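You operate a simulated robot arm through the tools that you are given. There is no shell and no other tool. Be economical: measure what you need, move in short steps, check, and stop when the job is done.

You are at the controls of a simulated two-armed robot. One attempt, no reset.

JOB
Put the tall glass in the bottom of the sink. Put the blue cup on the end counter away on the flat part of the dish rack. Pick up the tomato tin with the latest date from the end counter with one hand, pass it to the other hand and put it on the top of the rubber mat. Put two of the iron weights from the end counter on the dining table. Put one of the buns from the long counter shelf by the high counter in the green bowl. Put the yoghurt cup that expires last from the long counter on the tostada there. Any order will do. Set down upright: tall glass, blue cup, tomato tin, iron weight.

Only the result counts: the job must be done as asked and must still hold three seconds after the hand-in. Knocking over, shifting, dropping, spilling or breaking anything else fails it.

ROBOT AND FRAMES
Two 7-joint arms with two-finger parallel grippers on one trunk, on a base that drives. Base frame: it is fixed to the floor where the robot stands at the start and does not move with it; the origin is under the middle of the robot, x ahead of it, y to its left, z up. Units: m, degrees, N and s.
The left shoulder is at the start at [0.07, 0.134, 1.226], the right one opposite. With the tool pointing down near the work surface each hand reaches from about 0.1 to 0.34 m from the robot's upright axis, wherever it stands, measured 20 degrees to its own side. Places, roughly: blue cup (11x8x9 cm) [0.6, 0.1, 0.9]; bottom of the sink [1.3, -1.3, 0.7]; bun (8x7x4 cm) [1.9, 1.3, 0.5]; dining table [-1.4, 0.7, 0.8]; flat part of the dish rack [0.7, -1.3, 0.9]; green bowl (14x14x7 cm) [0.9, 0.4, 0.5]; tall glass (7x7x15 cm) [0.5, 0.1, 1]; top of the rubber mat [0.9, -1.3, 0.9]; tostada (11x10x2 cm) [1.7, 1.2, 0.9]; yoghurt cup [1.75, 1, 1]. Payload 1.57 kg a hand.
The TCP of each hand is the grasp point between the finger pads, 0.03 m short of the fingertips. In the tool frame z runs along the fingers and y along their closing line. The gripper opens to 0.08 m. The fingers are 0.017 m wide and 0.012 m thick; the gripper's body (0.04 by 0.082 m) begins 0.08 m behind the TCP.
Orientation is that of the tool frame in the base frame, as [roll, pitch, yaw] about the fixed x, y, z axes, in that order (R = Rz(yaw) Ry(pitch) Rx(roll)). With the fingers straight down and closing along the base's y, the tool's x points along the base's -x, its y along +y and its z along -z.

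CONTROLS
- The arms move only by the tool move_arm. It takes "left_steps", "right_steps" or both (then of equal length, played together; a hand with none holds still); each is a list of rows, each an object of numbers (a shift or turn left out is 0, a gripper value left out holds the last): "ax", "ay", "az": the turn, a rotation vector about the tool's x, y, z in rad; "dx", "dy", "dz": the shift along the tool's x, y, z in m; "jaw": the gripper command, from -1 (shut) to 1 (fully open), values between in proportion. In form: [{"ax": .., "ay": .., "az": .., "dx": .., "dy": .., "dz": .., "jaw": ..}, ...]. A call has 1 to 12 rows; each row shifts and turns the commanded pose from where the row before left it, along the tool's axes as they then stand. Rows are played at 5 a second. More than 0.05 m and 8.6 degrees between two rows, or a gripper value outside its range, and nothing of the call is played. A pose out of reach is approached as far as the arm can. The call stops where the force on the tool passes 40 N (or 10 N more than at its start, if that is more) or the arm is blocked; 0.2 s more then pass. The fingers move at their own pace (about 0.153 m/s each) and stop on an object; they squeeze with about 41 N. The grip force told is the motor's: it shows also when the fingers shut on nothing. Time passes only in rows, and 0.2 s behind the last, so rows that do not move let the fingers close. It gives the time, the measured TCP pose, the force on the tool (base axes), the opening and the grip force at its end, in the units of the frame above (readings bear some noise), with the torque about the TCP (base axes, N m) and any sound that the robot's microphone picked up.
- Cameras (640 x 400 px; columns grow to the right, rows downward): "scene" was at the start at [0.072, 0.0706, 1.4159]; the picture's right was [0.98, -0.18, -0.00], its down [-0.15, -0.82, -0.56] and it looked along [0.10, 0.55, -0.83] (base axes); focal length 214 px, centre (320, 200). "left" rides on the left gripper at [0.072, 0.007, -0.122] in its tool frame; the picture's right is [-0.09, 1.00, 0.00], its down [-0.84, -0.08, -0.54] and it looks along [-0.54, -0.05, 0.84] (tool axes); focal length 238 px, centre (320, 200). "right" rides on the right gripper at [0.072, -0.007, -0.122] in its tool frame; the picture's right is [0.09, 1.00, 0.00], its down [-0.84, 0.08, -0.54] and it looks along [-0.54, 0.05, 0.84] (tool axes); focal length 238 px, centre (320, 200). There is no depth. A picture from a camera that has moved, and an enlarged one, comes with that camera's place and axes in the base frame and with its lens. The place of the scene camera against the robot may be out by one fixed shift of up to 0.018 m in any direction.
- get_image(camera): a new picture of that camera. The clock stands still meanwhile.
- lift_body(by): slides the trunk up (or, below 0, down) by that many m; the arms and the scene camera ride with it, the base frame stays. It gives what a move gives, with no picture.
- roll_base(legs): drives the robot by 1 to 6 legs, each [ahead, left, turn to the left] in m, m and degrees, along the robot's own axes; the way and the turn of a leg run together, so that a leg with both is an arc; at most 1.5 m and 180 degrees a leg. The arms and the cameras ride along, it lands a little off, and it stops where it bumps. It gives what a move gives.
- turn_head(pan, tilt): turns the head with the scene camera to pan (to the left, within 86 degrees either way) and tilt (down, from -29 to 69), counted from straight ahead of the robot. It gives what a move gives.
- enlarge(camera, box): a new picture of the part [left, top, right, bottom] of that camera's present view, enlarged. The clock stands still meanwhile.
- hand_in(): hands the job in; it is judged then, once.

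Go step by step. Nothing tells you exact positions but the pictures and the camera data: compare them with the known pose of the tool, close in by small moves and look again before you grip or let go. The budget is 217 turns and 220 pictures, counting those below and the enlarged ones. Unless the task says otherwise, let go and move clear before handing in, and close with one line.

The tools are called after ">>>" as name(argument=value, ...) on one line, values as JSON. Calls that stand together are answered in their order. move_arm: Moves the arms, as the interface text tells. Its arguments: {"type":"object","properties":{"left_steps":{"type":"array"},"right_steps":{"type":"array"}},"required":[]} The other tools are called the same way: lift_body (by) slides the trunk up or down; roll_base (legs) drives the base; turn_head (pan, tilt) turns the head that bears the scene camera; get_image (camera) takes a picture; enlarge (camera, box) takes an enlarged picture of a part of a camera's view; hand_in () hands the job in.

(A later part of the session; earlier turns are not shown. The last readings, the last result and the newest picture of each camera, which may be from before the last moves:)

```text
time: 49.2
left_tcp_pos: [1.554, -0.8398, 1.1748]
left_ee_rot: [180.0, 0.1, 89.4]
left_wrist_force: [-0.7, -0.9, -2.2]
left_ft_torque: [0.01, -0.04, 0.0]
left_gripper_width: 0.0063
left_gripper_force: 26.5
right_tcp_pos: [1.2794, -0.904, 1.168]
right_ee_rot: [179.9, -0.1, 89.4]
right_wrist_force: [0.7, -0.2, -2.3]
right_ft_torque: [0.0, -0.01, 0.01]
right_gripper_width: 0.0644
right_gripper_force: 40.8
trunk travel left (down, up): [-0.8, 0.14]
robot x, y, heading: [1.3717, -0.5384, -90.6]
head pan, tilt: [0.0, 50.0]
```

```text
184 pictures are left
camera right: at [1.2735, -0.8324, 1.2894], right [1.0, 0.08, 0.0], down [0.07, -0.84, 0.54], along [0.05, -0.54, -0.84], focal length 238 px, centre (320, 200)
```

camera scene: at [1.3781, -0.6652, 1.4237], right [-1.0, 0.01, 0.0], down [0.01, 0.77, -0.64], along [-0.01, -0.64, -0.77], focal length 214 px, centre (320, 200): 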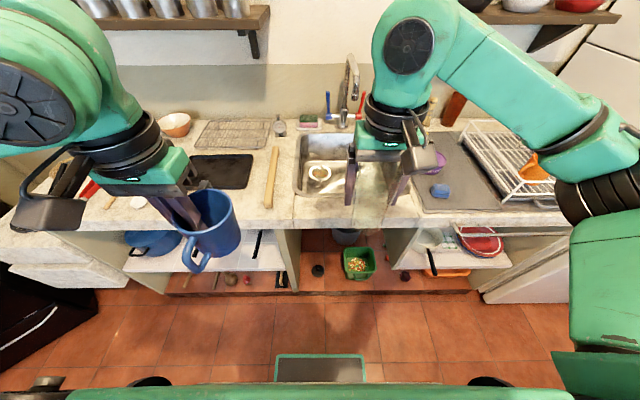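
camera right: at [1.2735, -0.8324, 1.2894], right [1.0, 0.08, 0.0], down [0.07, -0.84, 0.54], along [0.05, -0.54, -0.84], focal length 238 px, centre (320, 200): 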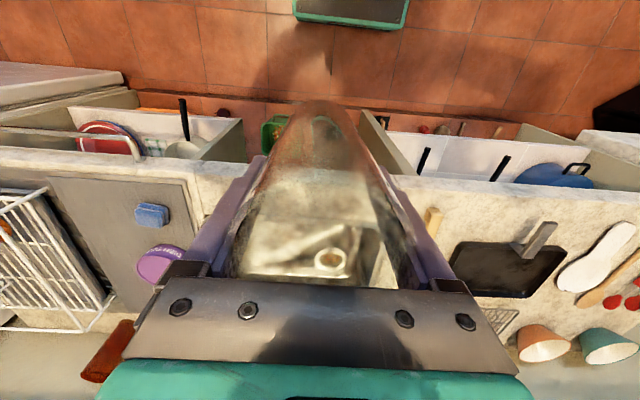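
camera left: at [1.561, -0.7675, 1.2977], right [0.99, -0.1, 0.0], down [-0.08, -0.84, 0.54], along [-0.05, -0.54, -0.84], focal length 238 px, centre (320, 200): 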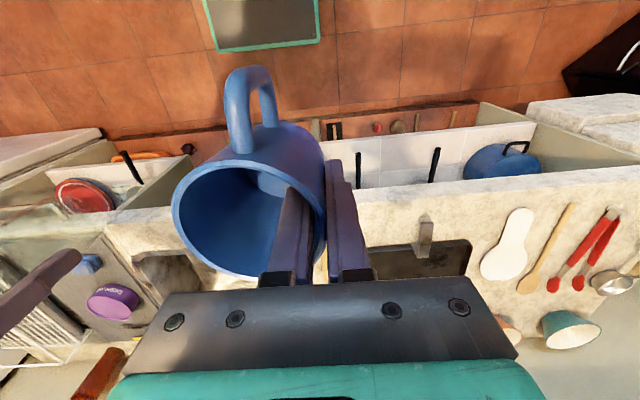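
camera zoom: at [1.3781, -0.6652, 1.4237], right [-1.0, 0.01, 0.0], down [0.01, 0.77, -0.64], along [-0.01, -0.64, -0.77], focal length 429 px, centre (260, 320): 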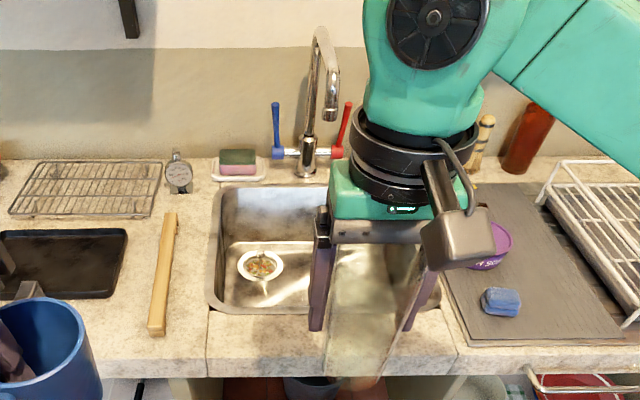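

Sink opening spans roughly x 1.06–1.455, y −1.14…−1.5; I'll set the glass at about (1.25, −1.27), clear of drain and faucet. Drive closer first.

>>> roll_base(legs=[[0.22, 0, 0.5]])

>>> move_arm(right_steps=[{"dx": -0.045, "dy": -0.01}, {"dx": -0.045, "dy": -0.01}, {"dx": -0.045, "dy": -0.01}, {}])

>>> turn_head(pan=-10, tilt=60)

>>> get_image(camera="scene")

>>> get_image(camera="right")

```text
time: 50.9
left_tcp_pos: [1.5552, -1.0541, 1.1761]
left_ee_rot: [180.0, 0.1, 90.0]
left_wrist_force: [-0.3, 0.5, -1.5]
left_ft_torque: [-0.01, 0.0, 0.02]
left_gripper_width: 0.0063
left_gripper_force: 26.3
right_tcp_pos: [1.2816, -1.122, 1.1682]
right_ee_rot: [179.8, 0.1, 89.9]
right_wrist_force: [0.2, -0.5, -2.6]
right_ft_torque: [-0.04, 0.01, -0.01]
right_gripper_width: 0.0648
right_gripper_force: 41.0
trunk travel left (down, up): [-0.8, 0.14]
robot x, y, heading: [1.3684, -0.7587, -90.0]
head pan, tilt: [0.0, 50.0]
```

```text
time: 51.9
left_tcp_pos: [1.5548, -1.0567, 1.1765]
left_ee_rot: [-179.8, 0.1, 90.0]
left_wrist_force: [0.7, -1.0, -0.3]
left_ft_torque: [0.0, -0.05, 0.02]
left_gripper_width: 0.006
left_gripper_force: 26.3
right_tcp_pos: [1.2493, -1.2602, 1.1673]
right_ee_rot: [180.0, 0.0, 90.0]
right_wrist_force: [0.2, -0.3, -2.1]
right_ft_torque: [-0.01, 0.02, -0.01]
right_gripper_width: 0.0646
right_gripper_force: 40.6
trunk travel left (down, up): [-0.8, 0.14]
robot x, y, heading: [1.3709, -0.7597, -89.9]
head pan, tilt: [0.0, 50.0]
```

```text
time: 52.6
left_tcp_pos: [1.5548, -1.0576, 1.1767]
left_ee_rot: [-179.9, 0.1, 89.9]
left_wrist_force: [-0.2, 0.4, 0.7]
left_ft_torque: [-0.05, -0.03, 0.02]
left_gripper_width: 0.0063
left_gripper_force: 25.9
right_tcp_pos: [1.2504, -1.261, 1.1674]
right_ee_rot: [179.9, -0.1, 90.1]
right_wrist_force: [-0.4, -0.5, -2.5]
right_ft_torque: [-0.03, 0.03, 0.02]
right_gripper_width: 0.0644
right_gripper_force: 40.7
trunk travel left (down, up): [-0.8, 0.14]
robot x, y, heading: [1.3698, -0.7609, -90.3]
head pan, tilt: [-10.0, 60.0]
```

```text
183 pictures are left
camera scene: at [1.3664, -0.8725, 1.4112], right [-0.98, 0.17, 0.0], down [0.15, 0.85, -0.5], along [-0.09, -0.49, -0.87], focal length 214 px, centre (320, 200)
```

scene: 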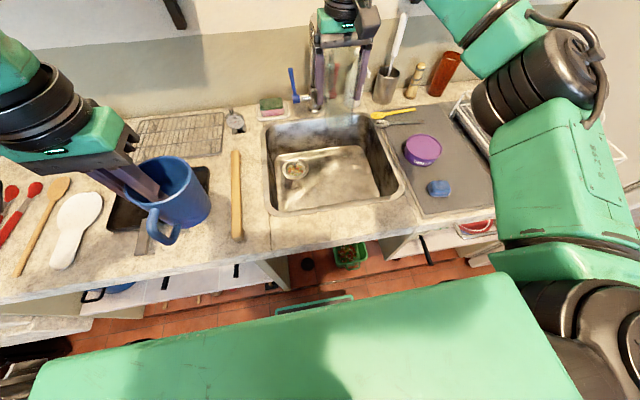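

```text
182 pictures are left
camera right: at [1.2435, -1.1873, 1.2889], right [1.0, 0.09, 0.0], down [0.08, -0.84, 0.54], along [0.05, -0.54, -0.84], focal length 238 px, centre (320, 200)
```

right: 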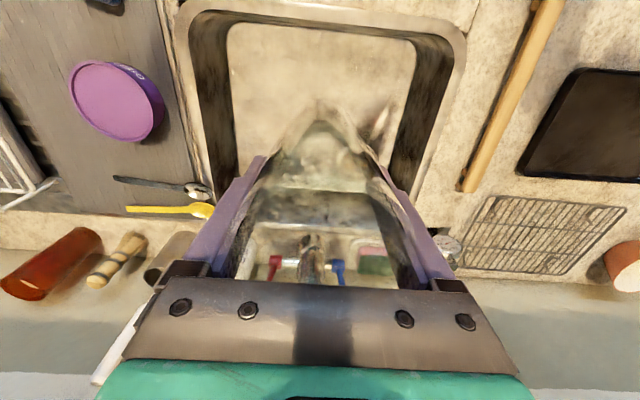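

Alignment over the sink looks right. I lower the trunk a bit and then the hand toward the sink bottom.

>>> lift_body(by=-0.1)

>>> move_arm(right_steps=[{"dz": 0.04}, {"dz": 0.04}, {"dz": 0.04}, {"dz": 0.04}, {"dz": 0.03}, {}])

>>> get_image(camera="scene")

>>> get_image(camera="right")

```text
time: 53.9
left_tcp_pos: [1.5559, -1.0566, 1.0764]
left_ee_rot: [-180.0, 0.2, 90.0]
left_wrist_force: [0.5, 0.1, -0.3]
left_ft_torque: [0.02, 0.01, 0.0]
left_gripper_width: 0.0062
left_gripper_force: 26.5
right_tcp_pos: [1.2505, -1.2607, 1.0667]
right_ee_rot: [179.9, 0.0, 89.9]
right_wrist_force: [-1.2, 0.3, -2.6]
right_ft_torque: [0.0, 0.03, 0.01]
right_gripper_width: 0.0644
right_gripper_force: 41.2
trunk travel left (down, up): [-0.7, 0.24]
robot x, y, heading: [1.3685, -0.7588, -90.2]
head pan, tilt: [-10.0, 60.0]
```

```text
time: 55.3
left_tcp_pos: [1.5554, -1.0567, 1.0766]
left_ee_rot: [-180.0, 0.2, 89.9]
left_wrist_force: [0.1, -0.3, -1.6]
left_ft_torque: [-0.01, 0.02, 0.01]
left_gripper_width: 0.0062
left_gripper_force: 26.3
right_tcp_pos: [1.2497, -1.259, 0.8756]
right_ee_rot: [-180.0, -0.1, 89.9]
right_wrist_force: [1.1, -1.2, -3.2]
right_ft_torque: [-0.04, -0.01, -0.01]
right_gripper_width: 0.0644
right_gripper_force: 41.4
trunk travel left (down, up): [-0.7, 0.24]
robot x, y, heading: [1.3688, -0.7562, -90.1]
head pan, tilt: [-10.0, 60.0]
```

```text
181 pictures are left
camera scene: at [1.3666, -0.8726, 1.3112], right [-0.98, 0.17, 0.0], down [0.15, 0.85, -0.5], along [-0.09, -0.49, -0.87], focal length 214 px, centre (320, 200)
```

scene: 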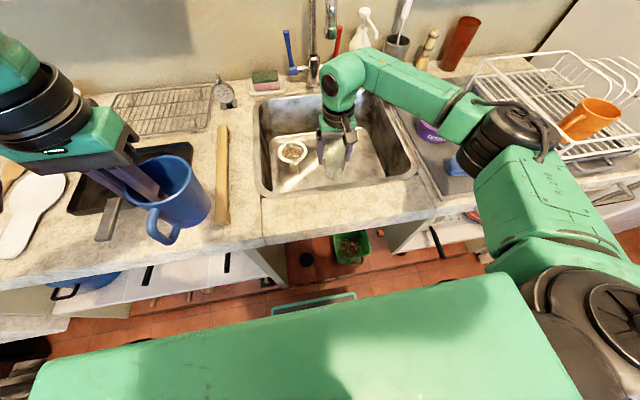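

```text
180 pictures are left
camera right: at [1.2423, -1.1874, 0.9976], right [1.0, 0.09, 0.0], down [0.08, -0.84, 0.54], along [0.05, -0.54, -0.84], focal length 238 px, centre (320, 200)
```

right: 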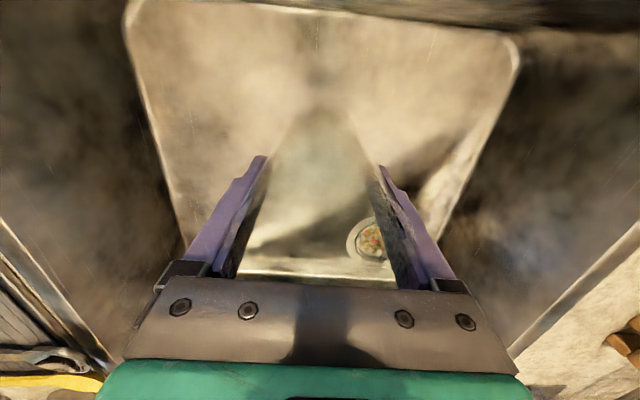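

Glass is inside the sink. I lower in small steps watching for contact.

>>> move_arm(right_steps=[{"dz": 0.015}, {"dz": 0.015}, {"dz": 0.01}, {"dz": 0.006}, {}])

>>> enlarge(camera="scene", box=[240, 60, 440, 210])

```text
time: 56.5
left_tcp_pos: [1.5555, -1.0562, 1.0752]
left_ee_rot: [180.0, 0.1, 90.0]
left_wrist_force: [-0.2, 0.5, -0.7]
left_ft_torque: [0.0, -0.03, -0.01]
left_gripper_width: 0.0061
left_gripper_force: 26.1
right_tcp_pos: [1.2495, -1.2607, 0.8296]
right_ee_rot: [180.0, 0.0, 90.0]
right_wrist_force: [-0.3, 0.5, -1.7]
right_ft_torque: [-0.03, -0.02, 0.02]
right_gripper_width: 0.0645
right_gripper_force: 40.9
trunk travel left (down, up): [-0.7, 0.24]
robot x, y, heading: [1.3688, -0.7557, -90.1]
head pan, tilt: [-10.0, 60.0]
```

```text
2.67 times, centred on (340, 135) of scene
camera zoom: at [1.3665, -0.8728, 1.3111], right [-0.98, 0.17, 0.0], down [0.15, 0.85, -0.5], along [-0.09, -0.49, -0.87], focal length 572 px, centre (267, 373)
```

zoom: 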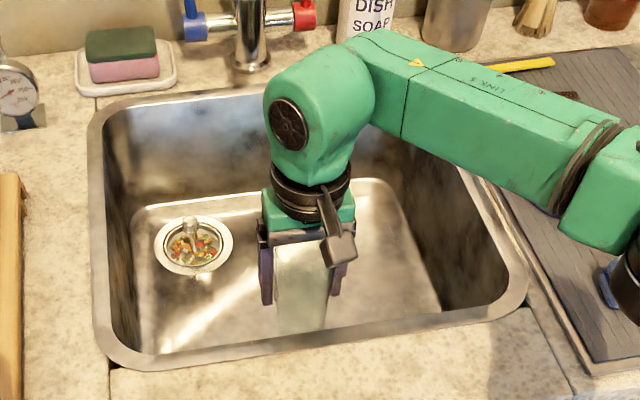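

The forearm passes above the mat near the soap tub; I check its clearance.

>>> turn_head(pan=-40, tilt=35)

>>> get_image(camera="scene")

>>> get_image(camera="right")

```text
time: 57.5
left_tcp_pos: [1.5558, -1.0578, 1.0763]
left_ee_rot: [-180.0, 0.1, 90.0]
left_wrist_force: [0.8, 0.4, -0.3]
left_ft_torque: [0.0, -0.01, 0.01]
left_gripper_width: 0.0062
left_gripper_force: 25.7
right_tcp_pos: [1.2499, -1.2607, 0.8301]
right_ee_rot: [-180.0, -0.1, 89.9]
right_wrist_force: [-0.3, -0.3, -2.6]
right_ft_torque: [-0.01, 0.0, -0.03]
right_gripper_width: 0.0643
right_gripper_force: 40.6
trunk travel left (down, up): [-0.7, 0.24]
robot x, y, heading: [1.3692, -0.7568, -90.1]
head pan, tilt: [-40.0, 35.0]
```

```text
178 pictures are left
camera scene: at [1.3216, -0.8747, 1.3454], right [-0.77, 0.64, 0.0], down [0.37, 0.44, -0.82], along [-0.53, -0.63, -0.57], focal length 214 px, centre (320, 200)
```

scene: 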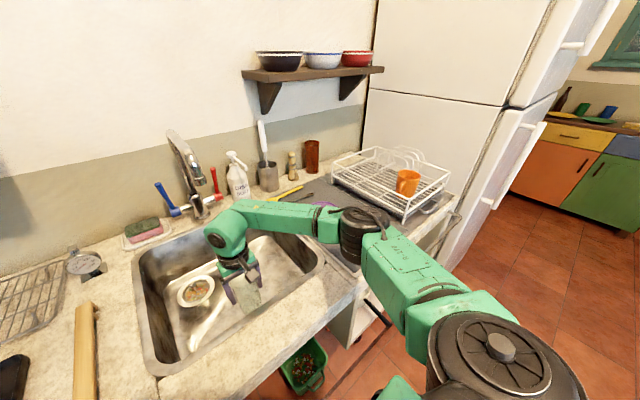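

```text
177 pictures are left
camera right: at [1.243, -1.1879, 0.9526], right [1.0, 0.09, 0.0], down [0.08, -0.84, 0.54], along [0.05, -0.54, -0.84], focal length 238 px, centre (320, 200)
```

right: 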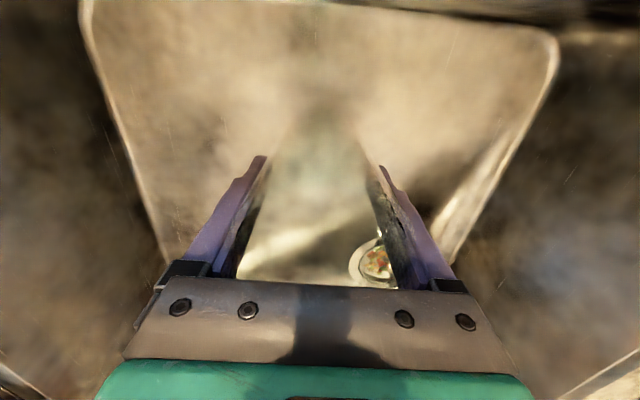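

Clearance appears adequate (a few cm). I continue down in tiny steps.

>>> move_arm(right_steps=[{"dz": 0.005}, {"dz": 0.005}, {"dz": 0.004}, {}])

```text
time: 58.5
left_tcp_pos: [1.5561, -1.0568, 1.0754]
left_ee_rot: [179.9, 0.2, 90.0]
left_wrist_force: [0.1, -0.9, 0.0]
left_ft_torque: [-0.02, -0.02, -0.01]
left_gripper_width: 0.0061
left_gripper_force: 25.8
right_tcp_pos: [1.2515, -1.2596, 0.8158]
right_ee_rot: [-180.0, 0.0, 89.9]
right_wrist_force: [-0.5, 0.7, -2.4]
right_ft_torque: [-0.03, 0.05, 0.0]
right_gripper_width: 0.0643
right_gripper_force: 41.2
trunk travel left (down, up): [-0.7, 0.24]
robot x, y, heading: [1.3672, -0.756, -90.2]
head pan, tilt: [-40.0, 35.0]
```

>>> move_arm(right_steps=[{"dz": 0.004}, {"dz": 0.004}, {}])

>>> get_image(camera="scene")

```text
time: 59.3
left_tcp_pos: [1.5569, -1.0562, 1.076]
left_ee_rot: [180.0, 0.1, 89.9]
left_wrist_force: [-0.5, -0.6, -0.7]
left_ft_torque: [0.02, -0.03, 0.0]
left_gripper_width: 0.0063
left_gripper_force: 25.7
right_tcp_pos: [1.2509, -1.2597, 0.8076]
right_ee_rot: [179.9, -0.1, 89.8]
right_wrist_force: [0.1, -1.2, -2.6]
right_ft_torque: [-0.04, -0.01, 0.0]
right_gripper_width: 0.0644
right_gripper_force: 40.7
trunk travel left (down, up): [-0.7, 0.24]
robot x, y, heading: [1.3684, -0.7586, -90.2]
head pan, tilt: [-40.0, 35.0]
```

```text
176 pictures are left
camera scene: at [1.3215, -0.8746, 1.3454], right [-0.77, 0.64, 0.0], down [0.37, 0.44, -0.82], along [-0.53, -0.63, -0.57], focal length 214 px, centre (320, 200)
```

scene: 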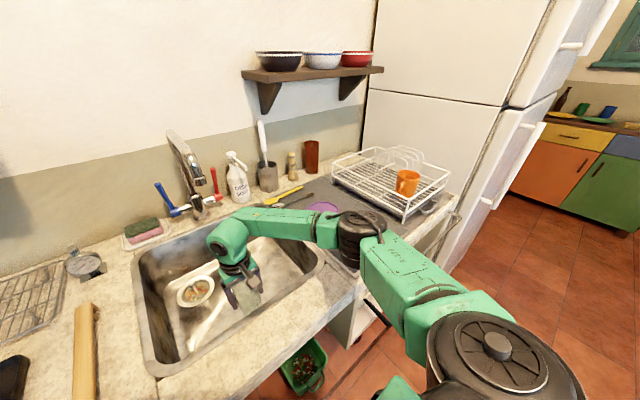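

>>> move_arm(right_steps=[{"dz": 0.004}, {"dz": 0.004}, {}])

>>> enlarge(camera="scene", box=[180, 180, 400, 330])

```text
time: 60.1
left_tcp_pos: [1.5556, -1.056, 1.0774]
left_ee_rot: [-180.0, 0.3, 89.9]
left_wrist_force: [-0.6, -0.4, -0.1]
left_ft_torque: [-0.01, -0.01, 0.01]
left_gripper_width: 0.0062
left_gripper_force: 25.5
right_tcp_pos: [1.2504, -1.2597, 0.8026]
right_ee_rot: [179.8, 0.3, 89.8]
right_wrist_force: [-4.5, -3.7, 18.0]
right_ft_torque: [0.28, -0.01, 0.06]
right_gripper_width: 0.0645
right_gripper_force: 41.0
trunk travel left (down, up): [-0.7, 0.24]
robot x, y, heading: [1.3717, -0.7548, -90.2]
head pan, tilt: [-40.0, 35.0]
```

```text
2.67 times, centred on (290, 255) of scene
camera zoom: at [1.3214, -0.8723, 1.346], right [-0.77, 0.64, 0.0], down [0.37, 0.44, -0.82], along [-0.53, -0.63, -0.57], focal length 572 px, centre (400, 53)
```

zoom: 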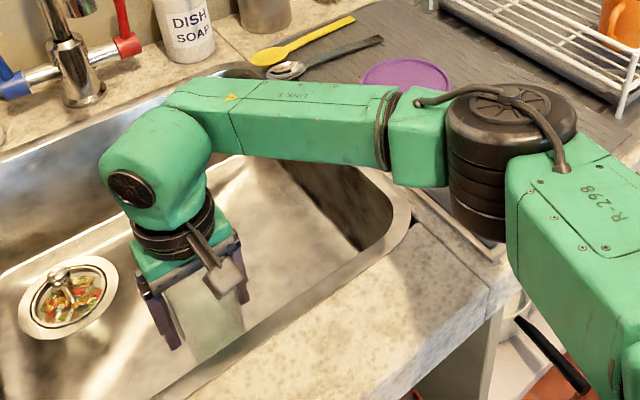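

Contact with the sink bottom. I relieve slightly, open and rise a little.

>>> move_arm(right_steps=[{"dz": -0.002}, {"jaw": 0.0}, {"jaw": 0.75}, {"jaw": 1}, {}])

>>> get_image(camera="right")

```text
time: 61.3
left_tcp_pos: [1.5555, -1.057, 1.0765]
left_ee_rot: [180.0, 0.1, 90.0]
left_wrist_force: [-0.8, 0.5, -1.3]
left_ft_torque: [0.01, -0.06, -0.02]
left_gripper_width: 0.0062
left_gripper_force: 25.7
right_tcp_pos: [1.2519, -1.2591, 0.8031]
right_ee_rot: [180.0, 0.0, 90.0]
right_wrist_force: [-0.1, -0.2, -0.6]
right_ft_torque: [0.02, -0.03, 0.02]
right_gripper_width: 0.08
right_gripper_force: 0.0
trunk travel left (down, up): [-0.7, 0.24]
robot x, y, heading: [1.3704, -0.7582, -90.1]
head pan, tilt: [-40.0, 35.0]
```

```text
174 pictures are left
camera right: at [1.2443, -1.1869, 0.9245], right [1.0, 0.09, 0.0], down [0.08, -0.84, 0.54], along [0.05, -0.54, -0.84], focal length 238 px, centre (320, 200)
```

right: 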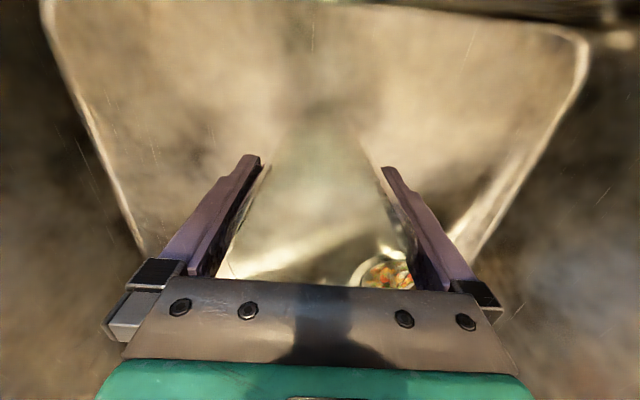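

Fingers are open on both sides of the glass; I rise straight up and check it stands.

>>> move_arm(right_steps=[{"dz": -0.02}, {"dz": -0.03}, {"dz": -0.04}, {"dz": -0.05}, {"dz": -0.05}, {"dz": -0.05}, {"dz": -0.05}, {}])

>>> get_image(camera="right")

>>> turn_head(pan=-10, tilt=60)

>>> enlarge(camera="scene", box=[200, 40, 520, 240])

```text
time: 63.1
left_tcp_pos: [1.5545, -1.0575, 1.0765]
left_ee_rot: [-180.0, 0.1, 90.0]
left_wrist_force: [-0.8, 0.5, -1.2]
left_ft_torque: [-0.03, -0.04, -0.02]
left_gripper_width: 0.0062
left_gripper_force: 26.2
right_tcp_pos: [1.2477, -1.2597, 1.0928]
right_ee_rot: [179.9, 0.0, 90.1]
right_wrist_force: [0.9, 0.6, 0.5]
right_ft_torque: [0.0, 0.01, 0.02]
right_gripper_width: 0.0798
right_gripper_force: 0.1
trunk travel left (down, up): [-0.7, 0.24]
robot x, y, heading: [1.3695, -0.7559, -90.0]
head pan, tilt: [-40.0, 35.0]
```

```text
173 pictures are left
camera right: at [1.241, -1.1869, 1.2145], right [1.0, 0.09, 0.0], down [0.08, -0.84, 0.54], along [0.05, -0.54, -0.84], focal length 238 px, centre (320, 200)
```

right: 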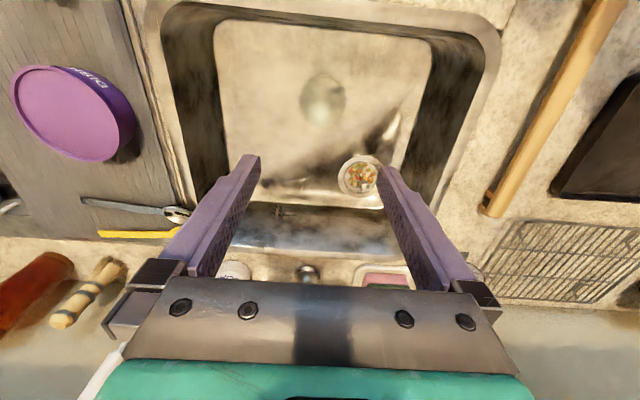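

```text
time: 64.0
left_tcp_pos: [1.5557, -1.0554, 1.0765]
left_ee_rot: [180.0, 0.1, 89.9]
left_wrist_force: [-0.5, 0.0, -0.9]
left_ft_torque: [0.01, 0.01, 0.02]
left_gripper_width: 0.0064
left_gripper_force: 25.9
right_tcp_pos: [1.2481, -1.2583, 1.0917]
right_ee_rot: [-180.0, 0.1, 90.0]
right_wrist_force: [0.2, 0.4, -0.6]
right_ft_torque: [-0.04, 0.01, 0.01]
right_gripper_width: 0.0801
right_gripper_force: 0.1
trunk travel left (down, up): [-0.7, 0.24]
robot x, y, heading: [1.3682, -0.7552, -90.1]
head pan, tilt: [-10.0, 60.0]
```

```text
2.00 times, centred on (360, 140) of scene
camera zoom: at [1.3665, -0.8724, 1.3112], right [-0.98, 0.18, 0.0], down [0.15, 0.85, -0.5], along [-0.09, -0.49, -0.87], focal length 429 px, centre (240, 320)
```

zoom: 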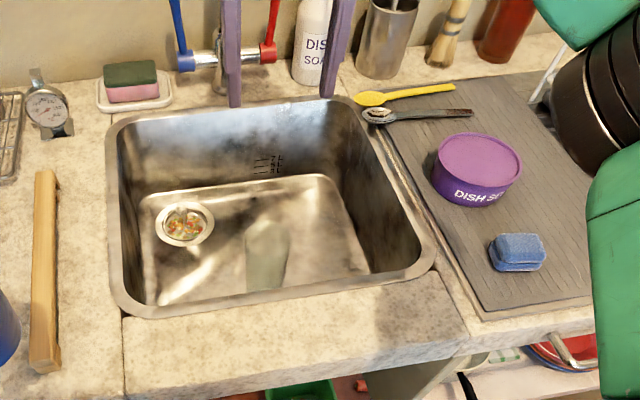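

Glass stands upright in the sink. Now the cup: I tuck the right hand, raise the trunk, and drive to the dish rack.

>>> move_arm(right_steps=[{"dx": 0.045}, {"dx": 0.045}, {"dx": 0.045}, {"dx": 0.045}, {"dx": 0.03}, {}])

>>> lift_body(by=0.1)

>>> roll_base(legs=[[-0.15, 0, 0], [0, -0.6, 0]])

>>> turn_head(pan=0, tilt=55)

>>> get_image(camera="scene")

>>> get_image(camera="right")

```text
time: 65.4
left_tcp_pos: [1.5565, -1.0557, 1.0749]
left_ee_rot: [180.0, 0.1, 89.9]
left_wrist_force: [0.1, -0.1, -1.1]
left_ft_torque: [0.02, -0.04, -0.01]
left_gripper_width: 0.0061
left_gripper_force: 25.6
right_tcp_pos: [1.2522, -1.0496, 1.0913]
right_ee_rot: [-180.0, 0.0, 89.9]
right_wrist_force: [-0.5, 0.7, -0.5]
right_ft_torque: [0.0, -0.01, 0.01]
right_gripper_width: 0.0799
right_gripper_force: 0.2
trunk travel left (down, up): [-0.7, 0.24]
robot x, y, heading: [1.3664, -0.7565, -90.3]
head pan, tilt: [-10.0, 60.0]
```

```text
time: 66.8
left_tcp_pos: [1.5554, -1.0573, 1.1769]
left_ee_rot: [-180.0, 0.1, 90.0]
left_wrist_force: [-0.3, 0.4, -1.1]
left_ft_torque: [0.0, -0.02, 0.02]
left_gripper_width: 0.0064
left_gripper_force: 26.4
right_tcp_pos: [1.2509, -1.0489, 1.1895]
right_ee_rot: [-180.0, 0.0, 89.9]
right_wrist_force: [0.4, 0.1, 0.8]
right_ft_torque: [0.0, 0.02, -0.01]
right_gripper_width: 0.0801
right_gripper_force: 0.0
trunk travel left (down, up): [-0.8, 0.14]
robot x, y, heading: [1.3685, -0.7578, -90.2]
head pan, tilt: [-10.0, 60.0]
```

```text
time: 71.2
left_tcp_pos: [0.9437, -0.9044, 1.176]
left_ee_rot: [-179.9, 0.1, 90.1]
left_wrist_force: [0.5, 0.5, -0.7]
left_ft_torque: [-0.01, -0.02, 0.01]
left_gripper_width: 0.0062
left_gripper_force: 26.2
right_tcp_pos: [0.6393, -0.8986, 1.1912]
right_ee_rot: [-180.0, -0.1, 90.0]
right_wrist_force: [-0.2, -0.6, 0.5]
right_ft_torque: [-0.01, 0.03, -0.01]
right_gripper_width: 0.0799
right_gripper_force: 0.1
trunk travel left (down, up): [-0.8, 0.14]
robot x, y, heading: [0.7527, -0.6054, -90.2]
head pan, tilt: [-10.0, 60.0]
```

```text
time: 71.9
left_tcp_pos: [0.9433, -0.905, 1.1762]
left_ee_rot: [180.0, 0.1, 90.0]
left_wrist_force: [0.9, 0.7, -0.9]
left_ft_torque: [-0.01, -0.02, -0.02]
left_gripper_width: 0.0062
left_gripper_force: 26.1
right_tcp_pos: [0.6385, -0.8975, 1.1908]
right_ee_rot: [180.0, -0.1, 89.9]
right_wrist_force: [-0.6, -0.1, -0.3]
right_ft_torque: [0.01, 0.01, -0.02]
right_gripper_width: 0.0799
right_gripper_force: 0.1
trunk travel left (down, up): [-0.8, 0.14]
robot x, y, heading: [0.7553, -0.6029, -90.1]
head pan, tilt: [0.0, 55.0]
```

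```text
171 pictures are left
camera scene: at [0.7659, -0.7276, 1.4172], right [-1.0, 0.0, 0.0], down [0.0, 0.82, -0.57], along [0.0, -0.57, -0.82], focal length 214 px, centre (320, 200)
```

scene: 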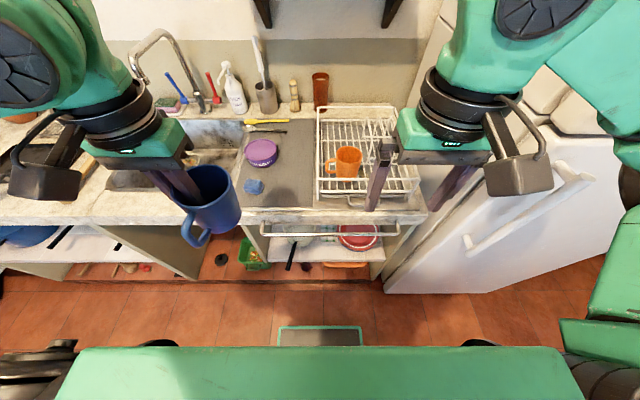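

```text
170 pictures are left
camera right: at [0.6321, -0.8254, 1.3125], right [1.0, 0.09, 0.0], down [0.08, -0.84, 0.54], along [0.05, -0.54, -0.84], focal length 238 px, centre (320, 200)
```

right: 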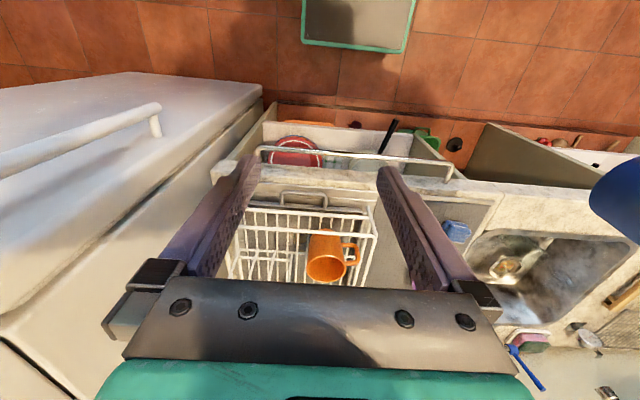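

The right hand blocks the view of the rack; I tuck it higher and closer.

>>> move_arm(right_steps=[{"dx": 0.04, "dz": -0.02}, {"dx": 0.04, "dz": -0.02}, {"dx": 0.02, "dz": -0.04, "dy": -0.02}, {"dz": -0.04, "dy": -0.03}, {"dz": -0.04, "dy": -0.03}, {}])

>>> enlarge(camera="scene", box=[200, 80, 460, 240])

>>> get_image(camera="right")

```text
time: 73.3
left_tcp_pos: [0.9436, -0.9056, 1.1752]
left_ee_rot: [179.9, 0.0, 90.1]
left_wrist_force: [0.4, 0.8, -1.0]
left_ft_torque: [0.01, -0.07, 0.01]
left_gripper_width: 0.0063
left_gripper_force: 25.6
right_tcp_pos: [0.601, -0.8136, 1.3186]
right_ee_rot: [179.8, -0.1, 90.0]
right_wrist_force: [-0.2, -0.2, 0.0]
right_ft_torque: [0.03, 0.0, 0.02]
right_gripper_width: 0.0801
right_gripper_force: 0.0
right hand out of reach, approached as far as the arm can: row 4, 5
trunk travel left (down, up): [-0.8, 0.14]
robot x, y, heading: [0.7571, -0.6042, -89.8]
head pan, tilt: [0.0, 55.0]
```

```text
2.46 times, centred on (330, 160) of scene
camera zoom: at [0.7661, -0.7289, 1.4171], right [-1.0, 0.0, 0.0], down [0.0, 0.82, -0.57], along [0.0, -0.57, -0.82], focal length 528 px, centre (295, 298)
```

zoom: 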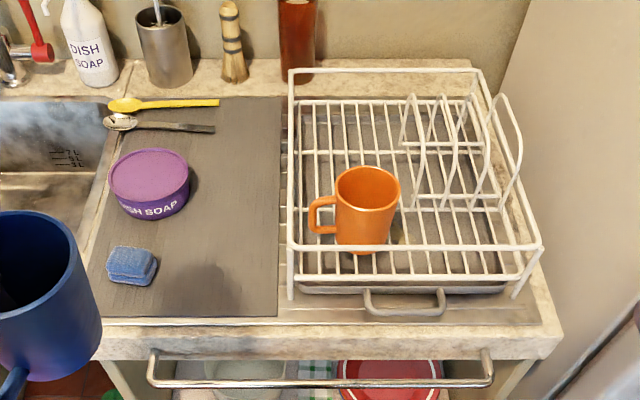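

```text
168 pictures are left
camera right: at [0.5934, -0.7413, 1.4394], right [1.0, 0.09, 0.0], down [0.08, -0.84, 0.54], along [0.05, -0.54, -0.84], focal length 238 px, centre (320, 200)
```

right: 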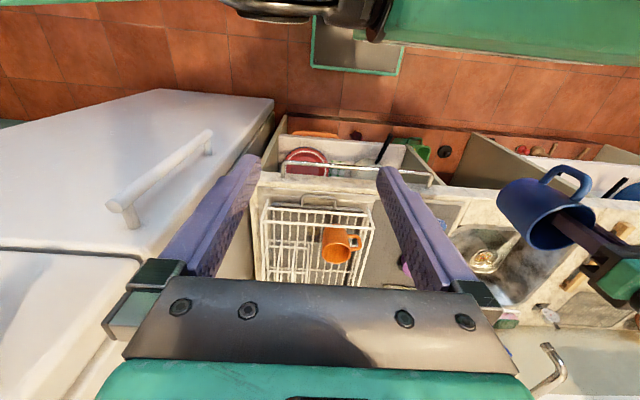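

I can now see the rack: plate prongs at back-right, free flat area at about (0.67, −1.36) behind the orange cup. Before driving nearer I check the right elbow vs. the fridge.

>>> turn_head(pan=-60, tilt=30)

>>> get_image(camera="scene")

```text
time: 74.6
left_tcp_pos: [0.944, -0.9049, 1.177]
left_ee_rot: [-179.9, 0.2, 90.1]
left_wrist_force: [-0.3, 0.4, -0.1]
left_ft_torque: [0.02, -0.07, -0.01]
left_gripper_width: 0.0062
left_gripper_force: 26.6
right_tcp_pos: [0.6024, -0.8122, 1.3181]
right_ee_rot: [179.8, -0.1, 90.0]
right_wrist_force: [-0.4, 0.3, 0.4]
right_ft_torque: [0.01, -0.01, 0.01]
right_gripper_width: 0.0799
right_gripper_force: 0.1
trunk travel left (down, up): [-0.8, 0.14]
robot x, y, heading: [0.7537, -0.6058, -89.9]
head pan, tilt: [-60.0, 30.0]
```

```text
167 pictures are left
camera scene: at [0.6877, -0.7009, 1.4532], right [-0.5, 0.87, 0.0], down [0.43, 0.25, -0.87], along [-0.75, -0.43, -0.5], focal length 214 px, centre (320, 200)
```

scene: 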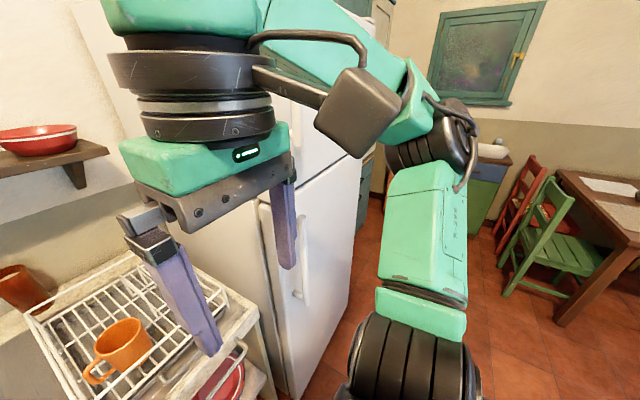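

I'll approach with the robot turned 15° right so the elbow stays away from the fridge.

>>> roll_base(legs=[[0, 0.08, -15], [0.14, 0.04, 0]])

>>> turn_head(pan=0, tilt=60)

>>> get_image(camera="scene")

```text
time: 76.9
left_tcp_pos: [0.9385, -1.0972, 1.1777]
left_ee_rot: [180.0, 0.1, 74.7]
left_wrist_force: [-0.3, 0.5, -0.9]
left_ft_torque: [-0.03, -0.03, -0.01]
left_gripper_width: 0.0061
left_gripper_force: 26.1
right_tcp_pos: [0.6313, -0.9175, 1.318]
right_ee_rot: [179.9, 0.2, 74.7]
right_wrist_force: [-0.3, 0.8, -0.4]
right_ft_torque: [0.01, -0.03, -0.02]
right_gripper_width: 0.0801
right_gripper_force: 0.0
trunk travel left (down, up): [-0.8, 0.14]
robot x, y, heading: [0.8346, -0.7623, -105.5]
head pan, tilt: [-60.0, 30.0]
```

```text
time: 78.2
left_tcp_pos: [0.9384, -1.1001, 1.1764]
left_ee_rot: [180.0, 0.1, 74.6]
left_wrist_force: [-0.6, 0.0, -0.4]
left_ft_torque: [0.0, -0.03, 0.01]
left_gripper_width: 0.0059
left_gripper_force: 25.9
right_tcp_pos: [0.6311, -0.92, 1.3174]
right_ee_rot: [180.0, 0.1, 74.8]
right_wrist_force: [-0.5, -0.2, 0.2]
right_ft_torque: [0.01, 0.01, -0.02]
right_gripper_width: 0.0798
right_gripper_force: 0.1
trunk travel left (down, up): [-0.8, 0.14]
robot x, y, heading: [0.8434, -0.7636, -105.5]
head pan, tilt: [0.0, 60.0]
```

```text
166 pictures are left
camera scene: at [0.8157, -0.8745, 1.4112], right [-0.96, 0.27, 0.0], down [0.23, 0.83, -0.5], along [-0.13, -0.48, -0.87], focal length 214 px, centre (320, 200)
```

scene: 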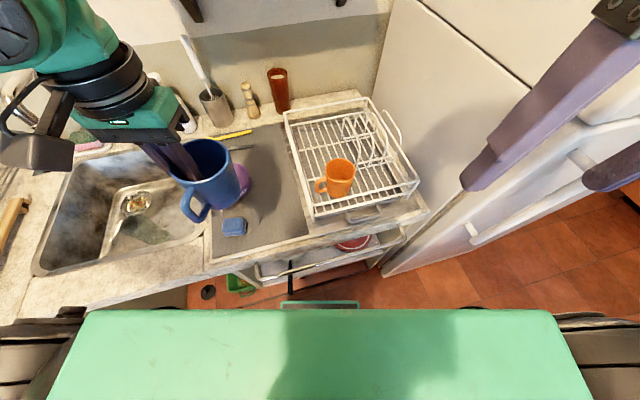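

Rack geometry confirms the free flat spot. I move the left hand with the cup over it, at height.

>>> move_arm(left_steps=[{"dx": -0.0384, "dy": -0.0193}, {"dx": -0.0384, "dy": -0.0193}, {"dx": -0.0384, "dy": -0.0193}, {"dx": -0.0384, "dy": -0.0193}, {"dx": -0.0384, "dy": -0.0193}, {"dx": -0.0384, "dy": -0.0193}, {"dx": -0.0384, "dy": -0.0193}, {"dx": -0.0384, "dy": -0.0193}, {}])

>>> get_image(camera="scene")

>>> get_image(camera="left")

```text
time: 80.2
left_tcp_pos: [0.8199, -1.272, 1.155]
left_ee_rot: [-179.8, 0.2, 74.7]
left_wrist_force: [-0.4, 0.3, -0.7]
left_ft_torque: [-0.05, -0.01, 0.05]
left_gripper_width: 0.0057
left_gripper_force: 26.0
left hand out of reach, approached as far as the arm can: row 5, 6, 7, 8
right_tcp_pos: [0.6315, -0.9193, 1.3166]
right_ee_rot: [179.9, 0.1, 74.7]
right_wrist_force: [0.2, 0.1, -0.8]
right_ft_torque: [0.01, 0.0, -0.01]
right_gripper_width: 0.08
right_gripper_force: 0.0
trunk travel left (down, up): [-0.8, 0.14]
robot x, y, heading: [0.8395, -0.7635, -105.1]
head pan, tilt: [0.0, 60.0]
```

```text
165 pictures are left
camera scene: at [0.816, -0.8738, 1.4112], right [-0.96, 0.27, 0.0], down [0.23, 0.83, -0.5], along [-0.13, -0.48, -0.87], focal length 214 px, centre (320, 200)
```

scene: 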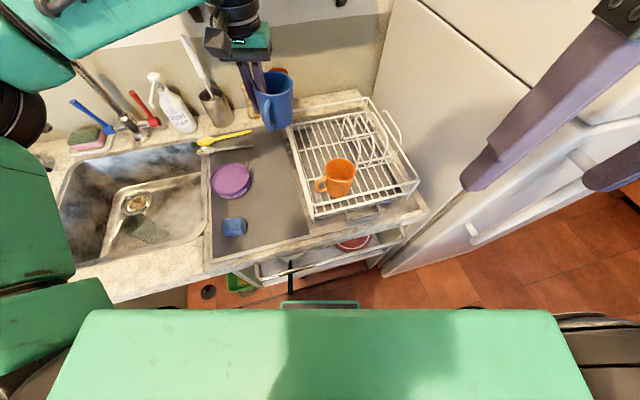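

```text
164 pictures are left
camera left: at [0.8461, -1.2049, 1.2765], right [0.94, -0.35, 0.0], down [-0.29, -0.79, 0.54], along [-0.19, -0.51, -0.84], focal length 238 px, centre (320, 200)
```

left: 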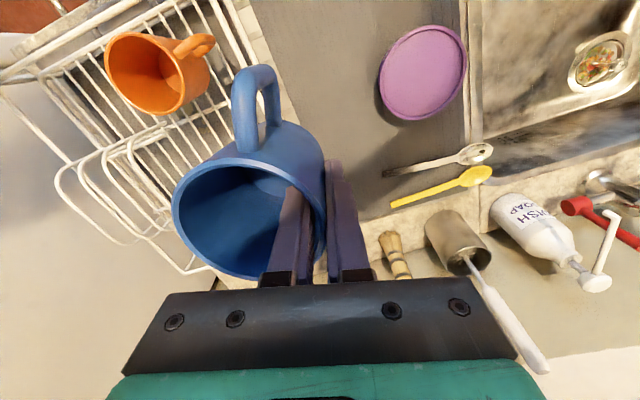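

The reach ends ~0.45 m from the shoulder. I'll pull back, yaw the hand 90° counter-clockwise so the cup is ahead of the fingers, then stand closer.

>>> move_arm(left_steps=[{"dx": 0.04}, {"dx": 0.04}, {"dx": 0.04}, {}])

>>> move_arm(left_steps=[{"az": -0.143}, {"az": -0.143}, {"az": -0.143}, {"az": -0.143}, {"az": -0.143}, {"az": -0.143}, {"az": -0.143}, {"az": -0.143}, {"az": -0.143}, {"az": -0.143}, {"az": -0.141}, {}])

>>> get_image(camera="scene")

```text
time: 81.2
left_tcp_pos: [0.8543, -1.1559, 1.1552]
left_ee_rot: [180.0, 0.0, 74.8]
left_wrist_force: [-0.3, -0.2, -0.3]
left_ft_torque: [0.04, 0.02, 0.02]
left_gripper_width: 0.0061
left_gripper_force: 25.7
right_tcp_pos: [0.6311, -0.9214, 1.3174]
right_ee_rot: [179.9, 0.1, 74.6]
right_wrist_force: [0.1, 0.1, 0.0]
right_ft_torque: [0.02, 0.01, 0.01]
right_gripper_width: 0.0799
right_gripper_force: 0.1
trunk travel left (down, up): [-0.8, 0.14]
robot x, y, heading: [0.8381, -0.7626, -105.4]
head pan, tilt: [0.0, 60.0]
```

```text
time: 83.8
left_tcp_pos: [0.8543, -1.1573, 1.1565]
left_ee_rot: [-179.9, 0.0, 164.9]
left_wrist_force: [0.0, 0.1, -0.8]
left_ft_torque: [0.02, -0.02, -0.01]
left_gripper_width: 0.0058
left_gripper_force: 25.7
right_tcp_pos: [0.6322, -0.9199, 1.3174]
right_ee_rot: [179.9, -0.1, 74.7]
right_wrist_force: [-0.1, 0.3, 0.3]
right_ft_torque: [0.03, 0.01, -0.03]
right_gripper_width: 0.0798
right_gripper_force: 0.0
trunk travel left (down, up): [-0.8, 0.14]
robot x, y, heading: [0.8404, -0.7611, -105.4]
head pan, tilt: [0.0, 60.0]
```

```text
163 pictures are left
camera scene: at [0.8157, -0.8746, 1.4112], right [-0.96, 0.27, 0.0], down [0.23, 0.84, -0.5], along [-0.13, -0.48, -0.87], focal length 214 px, centre (320, 200)
```

scene: 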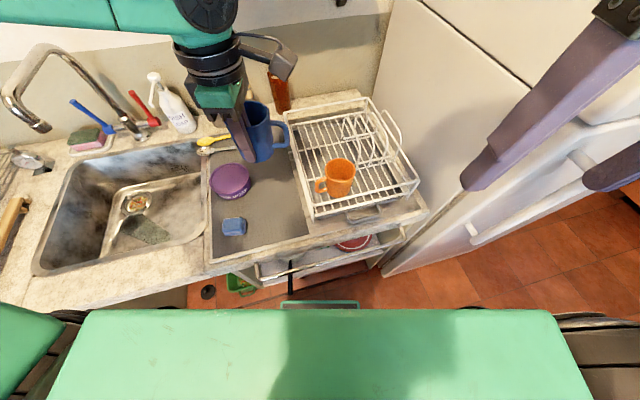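

>>> roll_base(legs=[[0.05, -0.11, 5.4]])

>>> get_image(camera="scene")

>>> get_image(camera="left")

```text
time: 85.0
left_tcp_pos: [0.7732, -1.1781, 1.1563]
left_ee_rot: [-180.0, -0.1, 170.0]
left_wrist_force: [0.7, -0.4, -1.1]
left_ft_torque: [-0.01, 0.0, -0.01]
left_gripper_width: 0.006
left_gripper_force: 25.8
right_tcp_pos: [0.5319, -0.9626, 1.3173]
right_ee_rot: [180.0, 0.1, 80.0]
right_wrist_force: [0.3, 0.1, -0.4]
right_ft_torque: [-0.04, 0.03, 0.05]
right_gripper_width: 0.0802
right_gripper_force: 0.0
trunk travel left (down, up): [-0.8, 0.14]
robot x, y, heading: [0.7211, -0.7893, -99.9]
head pan, tilt: [0.0, 60.0]
```

```text
162 pictures are left
camera scene: at [0.7104, -0.9013, 1.4113], right [-0.98, 0.17, 0.0], down [0.15, 0.85, -0.5], along [-0.09, -0.49, -0.87], focal length 214 px, centre (320, 200)
```

scene: 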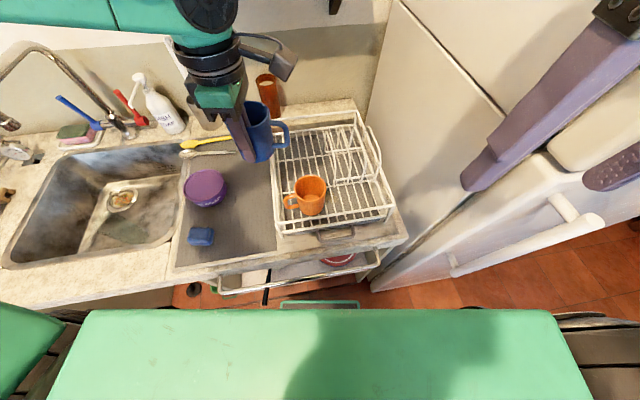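

```text
161 pictures are left
camera left: at [0.704, -1.1586, 1.2788], right [0.26, 0.96, 0.0], down [0.81, -0.22, 0.54], along [0.52, -0.14, -0.84], focal length 238 px, centre (320, 200)
```

left: 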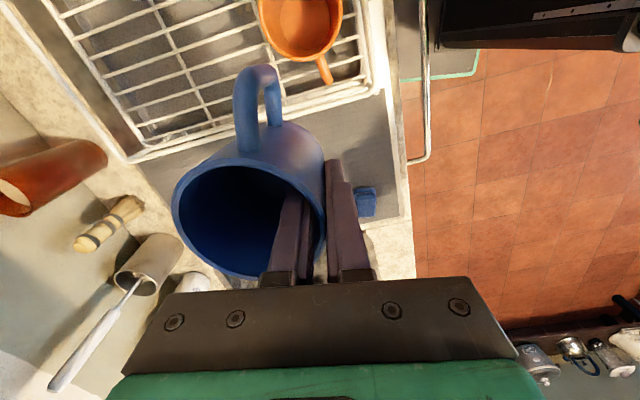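

Rack side wires and orange cup positions agree. I move the cup over the spot (0.69, −1.31).

>>> move_arm(left_steps=[{"dx": 0.0197, "dy": -0.036}, {"dx": 0.0197, "dy": -0.036}, {"dx": 0.0197, "dy": -0.036}, {}])

>>> get_image(camera="left")

>>> enlarge(camera="scene", box=[180, 60, 440, 260])

```text
time: 86.0
left_tcp_pos: [0.7219, -1.2561, 1.1535]
left_ee_rot: [-179.8, 0.0, 170.0]
left_wrist_force: [0.1, 0.4, -1.6]
left_ft_torque: [-0.01, 0.0, 0.0]
left_gripper_width: 0.0058
left_gripper_force: 25.7
left hand out of reach, approached as far as the arm can: row 3
right_tcp_pos: [0.5303, -0.9621, 1.3178]
right_ee_rot: [179.9, 0.1, 80.0]
right_wrist_force: [0.0, -0.2, -0.1]
right_ft_torque: [-0.03, 0.0, 0.01]
right_gripper_width: 0.0798
right_gripper_force: 0.0
trunk travel left (down, up): [-0.8, 0.14]
robot x, y, heading: [0.7182, -0.7855, -100.0]
head pan, tilt: [0.0, 60.0]
```

```text
160 pictures are left
camera left: at [0.6521, -1.2365, 1.2751], right [0.26, 0.97, 0.0], down [0.81, -0.22, 0.54], along [0.52, -0.14, -0.84], focal length 238 px, centre (320, 200)
```

left: 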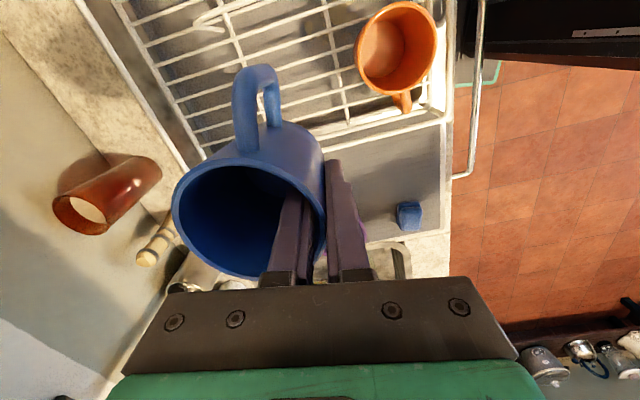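

```text
2.00 times, centred on (310, 160) of scene
camera zoom: at [0.7078, -0.9007, 1.4113], right [-0.98, 0.17, 0.0], down [0.15, 0.85, -0.5], along [-0.09, -0.49, -0.87], focal length 429 px, centre (340, 280)
```

zoom: 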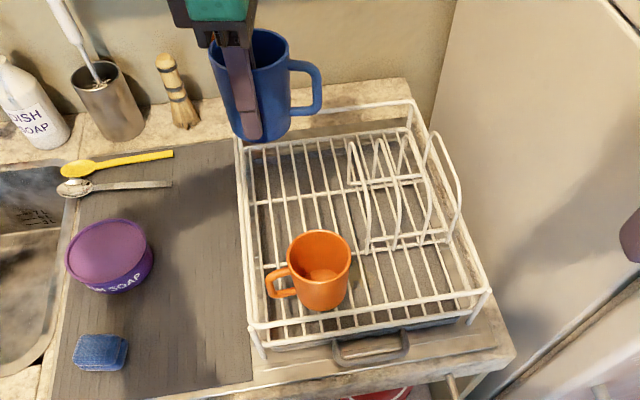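

A bit short because the wrist sits above the shoulder. I raise the trunk and lower the arm to gain reach.

>>> lift_body(by=0.12)

>>> move_arm(left_steps=[{"dz": 0.04}, {"dz": 0.04}, {"dz": 0.04}, {"dz": 0.03}, {"dx": 0.0225, "dy": -0.022}, {}])

>>> get_image(camera="left")

>>> enlarge(camera="scene", box=[180, 60, 440, 260])

```text
time: 87.5
left_tcp_pos: [0.7224, -1.2571, 1.2719]
left_ee_rot: [-179.9, 0.0, 170.0]
left_wrist_force: [0.2, 0.3, -0.6]
left_ft_torque: [0.04, -0.02, 0.04]
left_gripper_width: 0.006
left_gripper_force: 25.9
right_tcp_pos: [0.5297, -0.9648, 1.4382]
right_ee_rot: [179.9, 0.0, 80.0]
right_wrist_force: [0.5, -0.1, 0.9]
right_ft_torque: [0.03, 0.01, -0.04]
right_gripper_width: 0.0804
right_gripper_force: 0.1
trunk travel left (down, up): [-0.92, 0.02]
robot x, y, heading: [0.7189, -0.7865, -99.8]
head pan, tilt: [0.0, 60.0]
```

```text
time: 88.9
left_tcp_pos: [0.7281, -1.258, 1.1328]
left_ee_rot: [180.0, 0.0, 170.0]
left_wrist_force: [-0.1, -0.7, -0.9]
left_ft_torque: [0.04, 0.0, -0.01]
left_gripper_width: 0.0059
left_gripper_force: 25.7
left hand out of reach, approached as far as the arm can: row 4, 5
right_tcp_pos: [0.528, -0.9639, 1.4372]
right_ee_rot: [179.9, 0.0, 80.0]
right_wrist_force: [-0.9, 0.0, 0.1]
right_ft_torque: [-0.02, -0.01, -0.01]
right_gripper_width: 0.0802
right_gripper_force: 0.1
trunk travel left (down, up): [-0.92, 0.02]
robot x, y, heading: [0.7172, -0.7907, -99.9]
head pan, tilt: [0.0, 60.0]
```

```text
158 pictures are left
camera left: at [0.6594, -1.238, 1.2549], right [0.26, 0.96, 0.0], down [0.81, -0.22, 0.54], along [0.52, -0.14, -0.84], focal length 238 px, centre (320, 200)
```

left: 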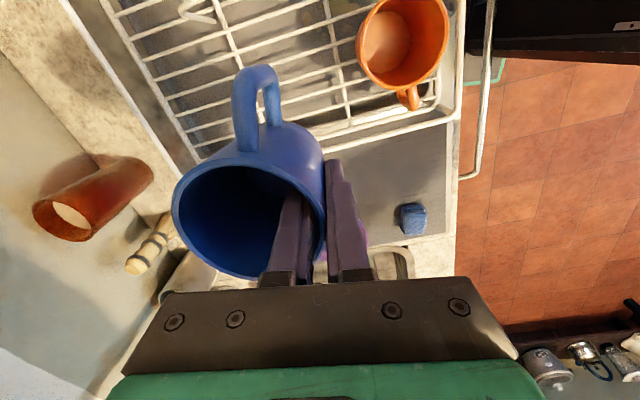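

```text
2.00 times, centred on (310, 160) of scene
camera zoom: at [0.7073, -0.903, 1.5311], right [-0.98, 0.17, 0.0], down [0.15, 0.85, -0.5], along [-0.09, -0.49, -0.87], focal length 429 px, centre (340, 280)
```

zoom: 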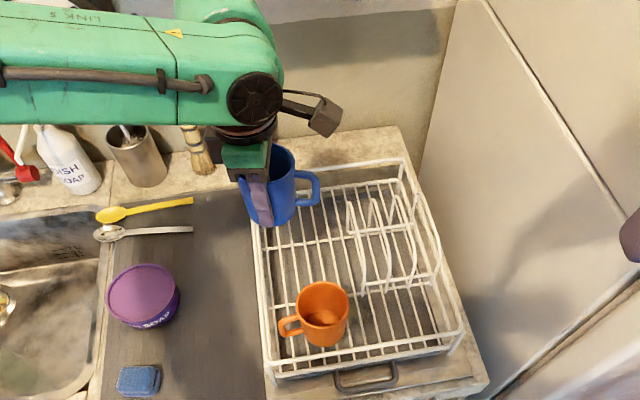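

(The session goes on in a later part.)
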